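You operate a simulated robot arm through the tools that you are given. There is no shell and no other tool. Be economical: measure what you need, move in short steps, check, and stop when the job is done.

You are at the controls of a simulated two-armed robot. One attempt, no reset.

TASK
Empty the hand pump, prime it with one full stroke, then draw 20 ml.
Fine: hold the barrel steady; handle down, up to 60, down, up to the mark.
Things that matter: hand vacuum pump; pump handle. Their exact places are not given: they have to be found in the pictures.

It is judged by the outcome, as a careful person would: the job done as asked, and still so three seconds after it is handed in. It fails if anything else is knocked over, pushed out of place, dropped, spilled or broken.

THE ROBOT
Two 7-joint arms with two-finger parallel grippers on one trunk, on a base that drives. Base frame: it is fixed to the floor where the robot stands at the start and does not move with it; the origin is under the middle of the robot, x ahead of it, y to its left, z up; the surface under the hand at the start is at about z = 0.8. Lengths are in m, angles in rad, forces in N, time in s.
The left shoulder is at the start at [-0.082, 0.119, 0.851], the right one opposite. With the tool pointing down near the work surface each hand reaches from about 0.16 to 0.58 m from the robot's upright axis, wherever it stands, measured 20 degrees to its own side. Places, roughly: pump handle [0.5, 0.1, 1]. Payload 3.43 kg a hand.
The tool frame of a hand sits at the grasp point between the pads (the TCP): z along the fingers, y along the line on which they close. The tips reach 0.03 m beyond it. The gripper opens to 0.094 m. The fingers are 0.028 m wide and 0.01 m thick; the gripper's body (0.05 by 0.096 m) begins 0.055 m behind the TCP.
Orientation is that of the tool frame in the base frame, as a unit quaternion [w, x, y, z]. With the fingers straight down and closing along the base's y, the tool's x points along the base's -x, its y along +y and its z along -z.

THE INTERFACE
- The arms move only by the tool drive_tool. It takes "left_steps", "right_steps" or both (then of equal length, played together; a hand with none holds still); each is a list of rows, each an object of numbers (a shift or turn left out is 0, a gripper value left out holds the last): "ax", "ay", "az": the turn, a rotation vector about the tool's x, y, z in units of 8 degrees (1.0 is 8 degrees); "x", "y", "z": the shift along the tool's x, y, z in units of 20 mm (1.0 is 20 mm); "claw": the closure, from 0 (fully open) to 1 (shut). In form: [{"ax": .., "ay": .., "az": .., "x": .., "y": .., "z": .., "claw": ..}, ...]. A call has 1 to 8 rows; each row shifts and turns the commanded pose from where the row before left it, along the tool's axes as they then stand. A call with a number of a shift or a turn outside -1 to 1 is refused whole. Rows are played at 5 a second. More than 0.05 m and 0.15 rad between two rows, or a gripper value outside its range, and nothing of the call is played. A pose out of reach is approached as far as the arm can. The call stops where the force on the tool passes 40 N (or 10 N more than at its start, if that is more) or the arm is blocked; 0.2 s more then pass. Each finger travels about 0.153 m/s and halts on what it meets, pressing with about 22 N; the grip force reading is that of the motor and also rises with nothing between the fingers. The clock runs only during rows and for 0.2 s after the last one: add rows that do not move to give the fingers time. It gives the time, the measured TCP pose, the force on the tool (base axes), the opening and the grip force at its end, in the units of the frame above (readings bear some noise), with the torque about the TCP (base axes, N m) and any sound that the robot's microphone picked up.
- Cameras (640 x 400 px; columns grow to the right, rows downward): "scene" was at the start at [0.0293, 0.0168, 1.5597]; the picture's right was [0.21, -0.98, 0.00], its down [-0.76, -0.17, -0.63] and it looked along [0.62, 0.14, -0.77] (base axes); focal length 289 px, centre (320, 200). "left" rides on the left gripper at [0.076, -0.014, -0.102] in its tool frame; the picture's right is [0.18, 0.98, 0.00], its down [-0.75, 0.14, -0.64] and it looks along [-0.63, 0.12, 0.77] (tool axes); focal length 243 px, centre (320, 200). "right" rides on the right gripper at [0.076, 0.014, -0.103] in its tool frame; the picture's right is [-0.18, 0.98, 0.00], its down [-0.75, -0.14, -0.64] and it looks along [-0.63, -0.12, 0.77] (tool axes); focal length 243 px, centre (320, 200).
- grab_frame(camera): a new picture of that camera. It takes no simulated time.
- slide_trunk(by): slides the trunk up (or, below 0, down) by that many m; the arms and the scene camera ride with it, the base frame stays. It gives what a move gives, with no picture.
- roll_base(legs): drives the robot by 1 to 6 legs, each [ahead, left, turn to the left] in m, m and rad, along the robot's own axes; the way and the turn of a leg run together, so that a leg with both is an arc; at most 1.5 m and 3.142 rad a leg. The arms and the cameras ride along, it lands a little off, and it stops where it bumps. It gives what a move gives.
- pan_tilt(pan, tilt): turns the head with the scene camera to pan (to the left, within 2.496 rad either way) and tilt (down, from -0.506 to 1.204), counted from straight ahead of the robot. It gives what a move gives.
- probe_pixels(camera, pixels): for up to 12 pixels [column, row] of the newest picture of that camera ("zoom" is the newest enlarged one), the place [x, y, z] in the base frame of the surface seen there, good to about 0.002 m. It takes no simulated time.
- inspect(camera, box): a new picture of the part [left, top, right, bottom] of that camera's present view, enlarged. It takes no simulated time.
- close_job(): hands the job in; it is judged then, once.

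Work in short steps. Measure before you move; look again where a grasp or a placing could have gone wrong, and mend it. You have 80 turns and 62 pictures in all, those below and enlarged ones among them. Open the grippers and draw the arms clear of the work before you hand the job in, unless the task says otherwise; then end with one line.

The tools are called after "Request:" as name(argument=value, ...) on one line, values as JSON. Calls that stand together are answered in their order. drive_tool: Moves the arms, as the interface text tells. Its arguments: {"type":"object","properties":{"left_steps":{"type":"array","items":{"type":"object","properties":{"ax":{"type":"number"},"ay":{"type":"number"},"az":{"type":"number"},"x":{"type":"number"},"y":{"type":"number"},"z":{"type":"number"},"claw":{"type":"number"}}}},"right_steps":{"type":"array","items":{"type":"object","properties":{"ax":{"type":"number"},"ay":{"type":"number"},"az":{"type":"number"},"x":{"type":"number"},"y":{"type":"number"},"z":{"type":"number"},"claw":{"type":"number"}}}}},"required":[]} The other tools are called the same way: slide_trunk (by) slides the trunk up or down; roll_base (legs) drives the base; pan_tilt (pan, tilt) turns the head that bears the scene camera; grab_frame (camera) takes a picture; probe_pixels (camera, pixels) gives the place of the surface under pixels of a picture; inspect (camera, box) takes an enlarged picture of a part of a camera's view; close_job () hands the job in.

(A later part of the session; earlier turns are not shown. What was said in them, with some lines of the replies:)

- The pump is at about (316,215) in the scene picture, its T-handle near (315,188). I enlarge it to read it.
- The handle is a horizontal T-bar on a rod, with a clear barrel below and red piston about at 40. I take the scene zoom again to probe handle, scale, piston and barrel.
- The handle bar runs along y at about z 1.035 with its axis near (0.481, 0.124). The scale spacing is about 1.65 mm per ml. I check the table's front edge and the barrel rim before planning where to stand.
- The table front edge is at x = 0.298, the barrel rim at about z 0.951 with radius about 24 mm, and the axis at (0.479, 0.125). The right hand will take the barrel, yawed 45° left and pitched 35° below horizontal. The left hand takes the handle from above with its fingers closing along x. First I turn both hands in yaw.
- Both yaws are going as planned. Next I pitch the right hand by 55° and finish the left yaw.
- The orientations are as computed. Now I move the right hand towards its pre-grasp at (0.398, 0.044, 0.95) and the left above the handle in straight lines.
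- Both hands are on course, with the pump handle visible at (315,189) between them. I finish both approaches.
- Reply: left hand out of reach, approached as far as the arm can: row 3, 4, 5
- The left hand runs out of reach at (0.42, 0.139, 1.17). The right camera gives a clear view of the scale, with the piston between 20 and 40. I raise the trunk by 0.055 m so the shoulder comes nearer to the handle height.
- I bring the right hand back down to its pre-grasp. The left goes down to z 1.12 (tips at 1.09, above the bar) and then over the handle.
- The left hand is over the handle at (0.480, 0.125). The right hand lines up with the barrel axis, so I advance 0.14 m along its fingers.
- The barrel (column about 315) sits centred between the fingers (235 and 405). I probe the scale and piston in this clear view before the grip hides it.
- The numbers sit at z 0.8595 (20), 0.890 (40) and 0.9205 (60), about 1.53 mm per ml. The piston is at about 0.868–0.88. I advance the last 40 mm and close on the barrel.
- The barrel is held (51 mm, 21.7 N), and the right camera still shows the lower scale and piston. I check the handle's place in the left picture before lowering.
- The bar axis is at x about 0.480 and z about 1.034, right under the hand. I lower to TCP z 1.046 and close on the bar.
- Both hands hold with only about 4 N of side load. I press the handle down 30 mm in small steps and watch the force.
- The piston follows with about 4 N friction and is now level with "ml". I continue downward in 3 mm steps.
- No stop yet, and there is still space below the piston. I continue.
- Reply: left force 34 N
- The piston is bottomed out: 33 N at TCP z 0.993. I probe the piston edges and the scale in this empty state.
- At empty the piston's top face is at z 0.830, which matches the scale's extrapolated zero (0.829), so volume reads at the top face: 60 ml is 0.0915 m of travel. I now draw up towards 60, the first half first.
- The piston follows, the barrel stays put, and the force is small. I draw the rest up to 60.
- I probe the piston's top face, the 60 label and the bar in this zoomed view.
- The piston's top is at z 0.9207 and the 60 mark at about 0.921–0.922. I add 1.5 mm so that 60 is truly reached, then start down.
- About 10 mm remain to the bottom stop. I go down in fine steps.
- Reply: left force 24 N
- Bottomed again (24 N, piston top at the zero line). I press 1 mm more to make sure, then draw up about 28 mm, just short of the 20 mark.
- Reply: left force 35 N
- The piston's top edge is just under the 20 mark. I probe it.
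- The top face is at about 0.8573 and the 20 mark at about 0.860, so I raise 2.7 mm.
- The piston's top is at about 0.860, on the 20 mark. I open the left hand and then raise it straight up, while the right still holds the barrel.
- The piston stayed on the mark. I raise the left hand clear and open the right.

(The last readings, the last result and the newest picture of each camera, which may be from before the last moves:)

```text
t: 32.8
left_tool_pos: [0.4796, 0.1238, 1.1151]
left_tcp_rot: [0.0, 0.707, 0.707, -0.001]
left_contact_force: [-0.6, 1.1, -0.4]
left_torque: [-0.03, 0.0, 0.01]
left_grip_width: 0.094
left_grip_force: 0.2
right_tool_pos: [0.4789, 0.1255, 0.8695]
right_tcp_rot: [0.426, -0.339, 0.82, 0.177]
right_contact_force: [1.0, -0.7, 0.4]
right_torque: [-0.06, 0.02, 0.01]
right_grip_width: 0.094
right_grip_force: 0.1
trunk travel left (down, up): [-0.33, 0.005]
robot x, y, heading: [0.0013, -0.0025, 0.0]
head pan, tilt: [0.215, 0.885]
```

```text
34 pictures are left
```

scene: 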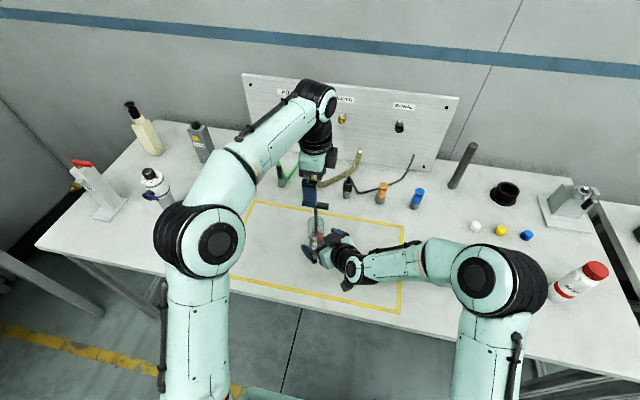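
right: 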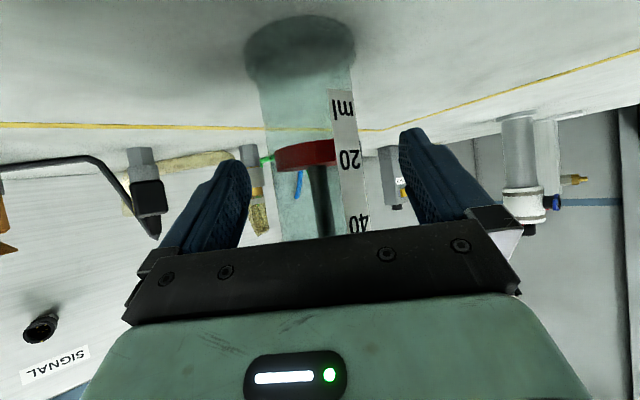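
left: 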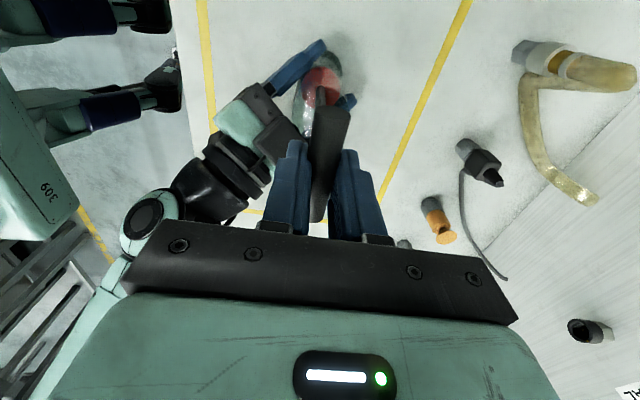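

Both hands are open and the pump stands unchanged with the piston at 20. I back the right hand out along its fingers and draw the left back towards the robot.

Request:
drive_tool(right_steps=[{"z": -1}, {"z": -1}, {"z": -1}, {"z": -1}, {"z": -1}, {"z": -1}, {"z": -1}, {"z": -1}], left_steps=[{}, {}, {"y": -0.9, "z": -0.2, "x": 0.3}, {"y": -0.9, "z": -0.2, "x": 0.3}, {"y": -0.9, "z": -0.2, "x": 0.3}, {"y": -0.9, "z": -0.2, "x": 0.3}, {"y": -0.9, "z": -0.2, "x": 0.3}, {"y": -0.9, "z": -0.2, "x": 0.3}])

Request:
grab_frame(camera="scene")

Request:
inspect(camera="right", box=[240, 0, 400, 220])

```text
t: 34.6
left_tool_pos: [0.3698, 0.1598, 1.1389]
left_tcp_rot: [0.001, 0.707, 0.707, 0.001]
left_contact_force: [-0.6, 1.1, 0.2]
left_torque: [0.04, -0.01, 0.01]
left_grip_width: 0.094
left_grip_force: 0.1
right_tool_pos: [0.3849, 0.0309, 0.9617]
right_tcp_rot: [0.426, -0.34, 0.82, 0.177]
right_contact_force: [-0.2, -0.4, -0.3]
right_torque: [0.0, -0.01, -0.01]
right_grip_width: 0.0939
right_grip_force: 0.0
trunk travel left (down, up): [-0.33, 0.005]
robot x, y, heading: [0.0005, 0.0029, 0.001]
head pan, tilt: [0.215, 0.885]
```

```text
33 pictures are left
```

scene: 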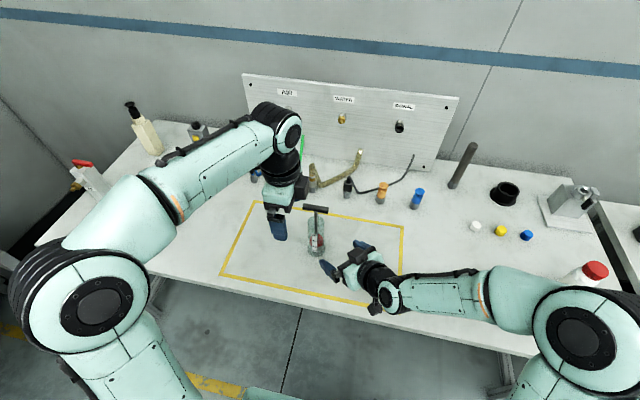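

```text
1.82 times, centred on (320, 110) of right
```

zoom: 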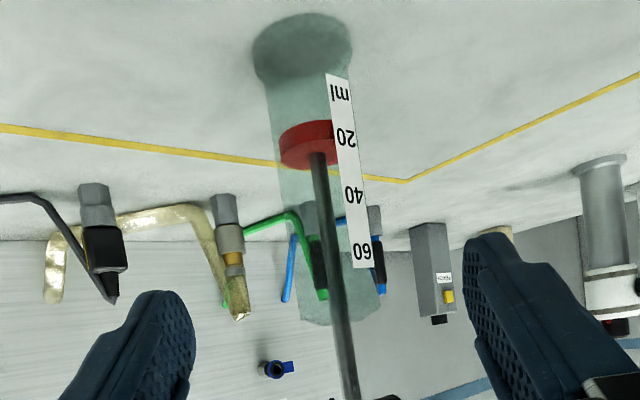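

The pump stands free and both arms are clear. I make a final probe of the piston top against the 20 mark.

Request:
probe_pixels(camera="zoom", pixels=[[300, 160], [292, 155], [345, 137], [353, 193], [362, 250]])

Request:
inspect(camera="scene", box=[280, 195, 352, 260])

Request:
probe_pixels(camera="zoom", pixels=[[350, 250], [350, 262], [350, 275], [350, 290]])

```text
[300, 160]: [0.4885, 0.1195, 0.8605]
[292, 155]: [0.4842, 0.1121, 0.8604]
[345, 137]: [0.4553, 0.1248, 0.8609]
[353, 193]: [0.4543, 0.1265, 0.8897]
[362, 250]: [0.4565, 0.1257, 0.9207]
```

```text
6.15 times, centred on (316, 228) of scene
```

zoom: 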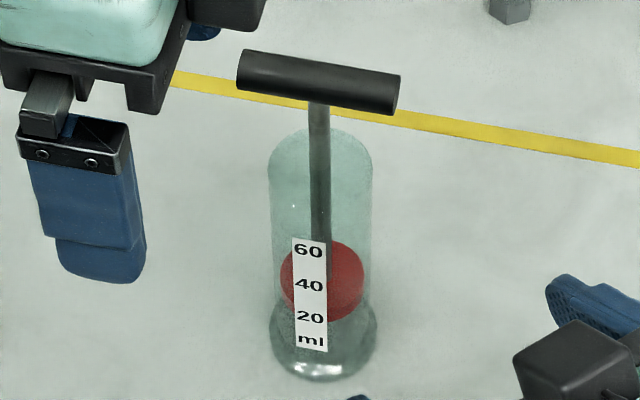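

```text
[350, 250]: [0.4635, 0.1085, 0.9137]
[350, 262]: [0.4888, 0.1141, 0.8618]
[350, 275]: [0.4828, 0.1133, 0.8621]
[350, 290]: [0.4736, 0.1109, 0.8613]
```

The piston top is at 0.8605–0.861 against the 20 mark at about 0.860, the pump is upright and both hands are open and clear. I hand in.

Request:
close_job()

```text
The job is handed in.
```

I emptied the pump, primed it with one full stroke to 60 ml and back down, then drew it up to the 20 ml mark. It stands upright and undisturbed, with both grippers open and clear.
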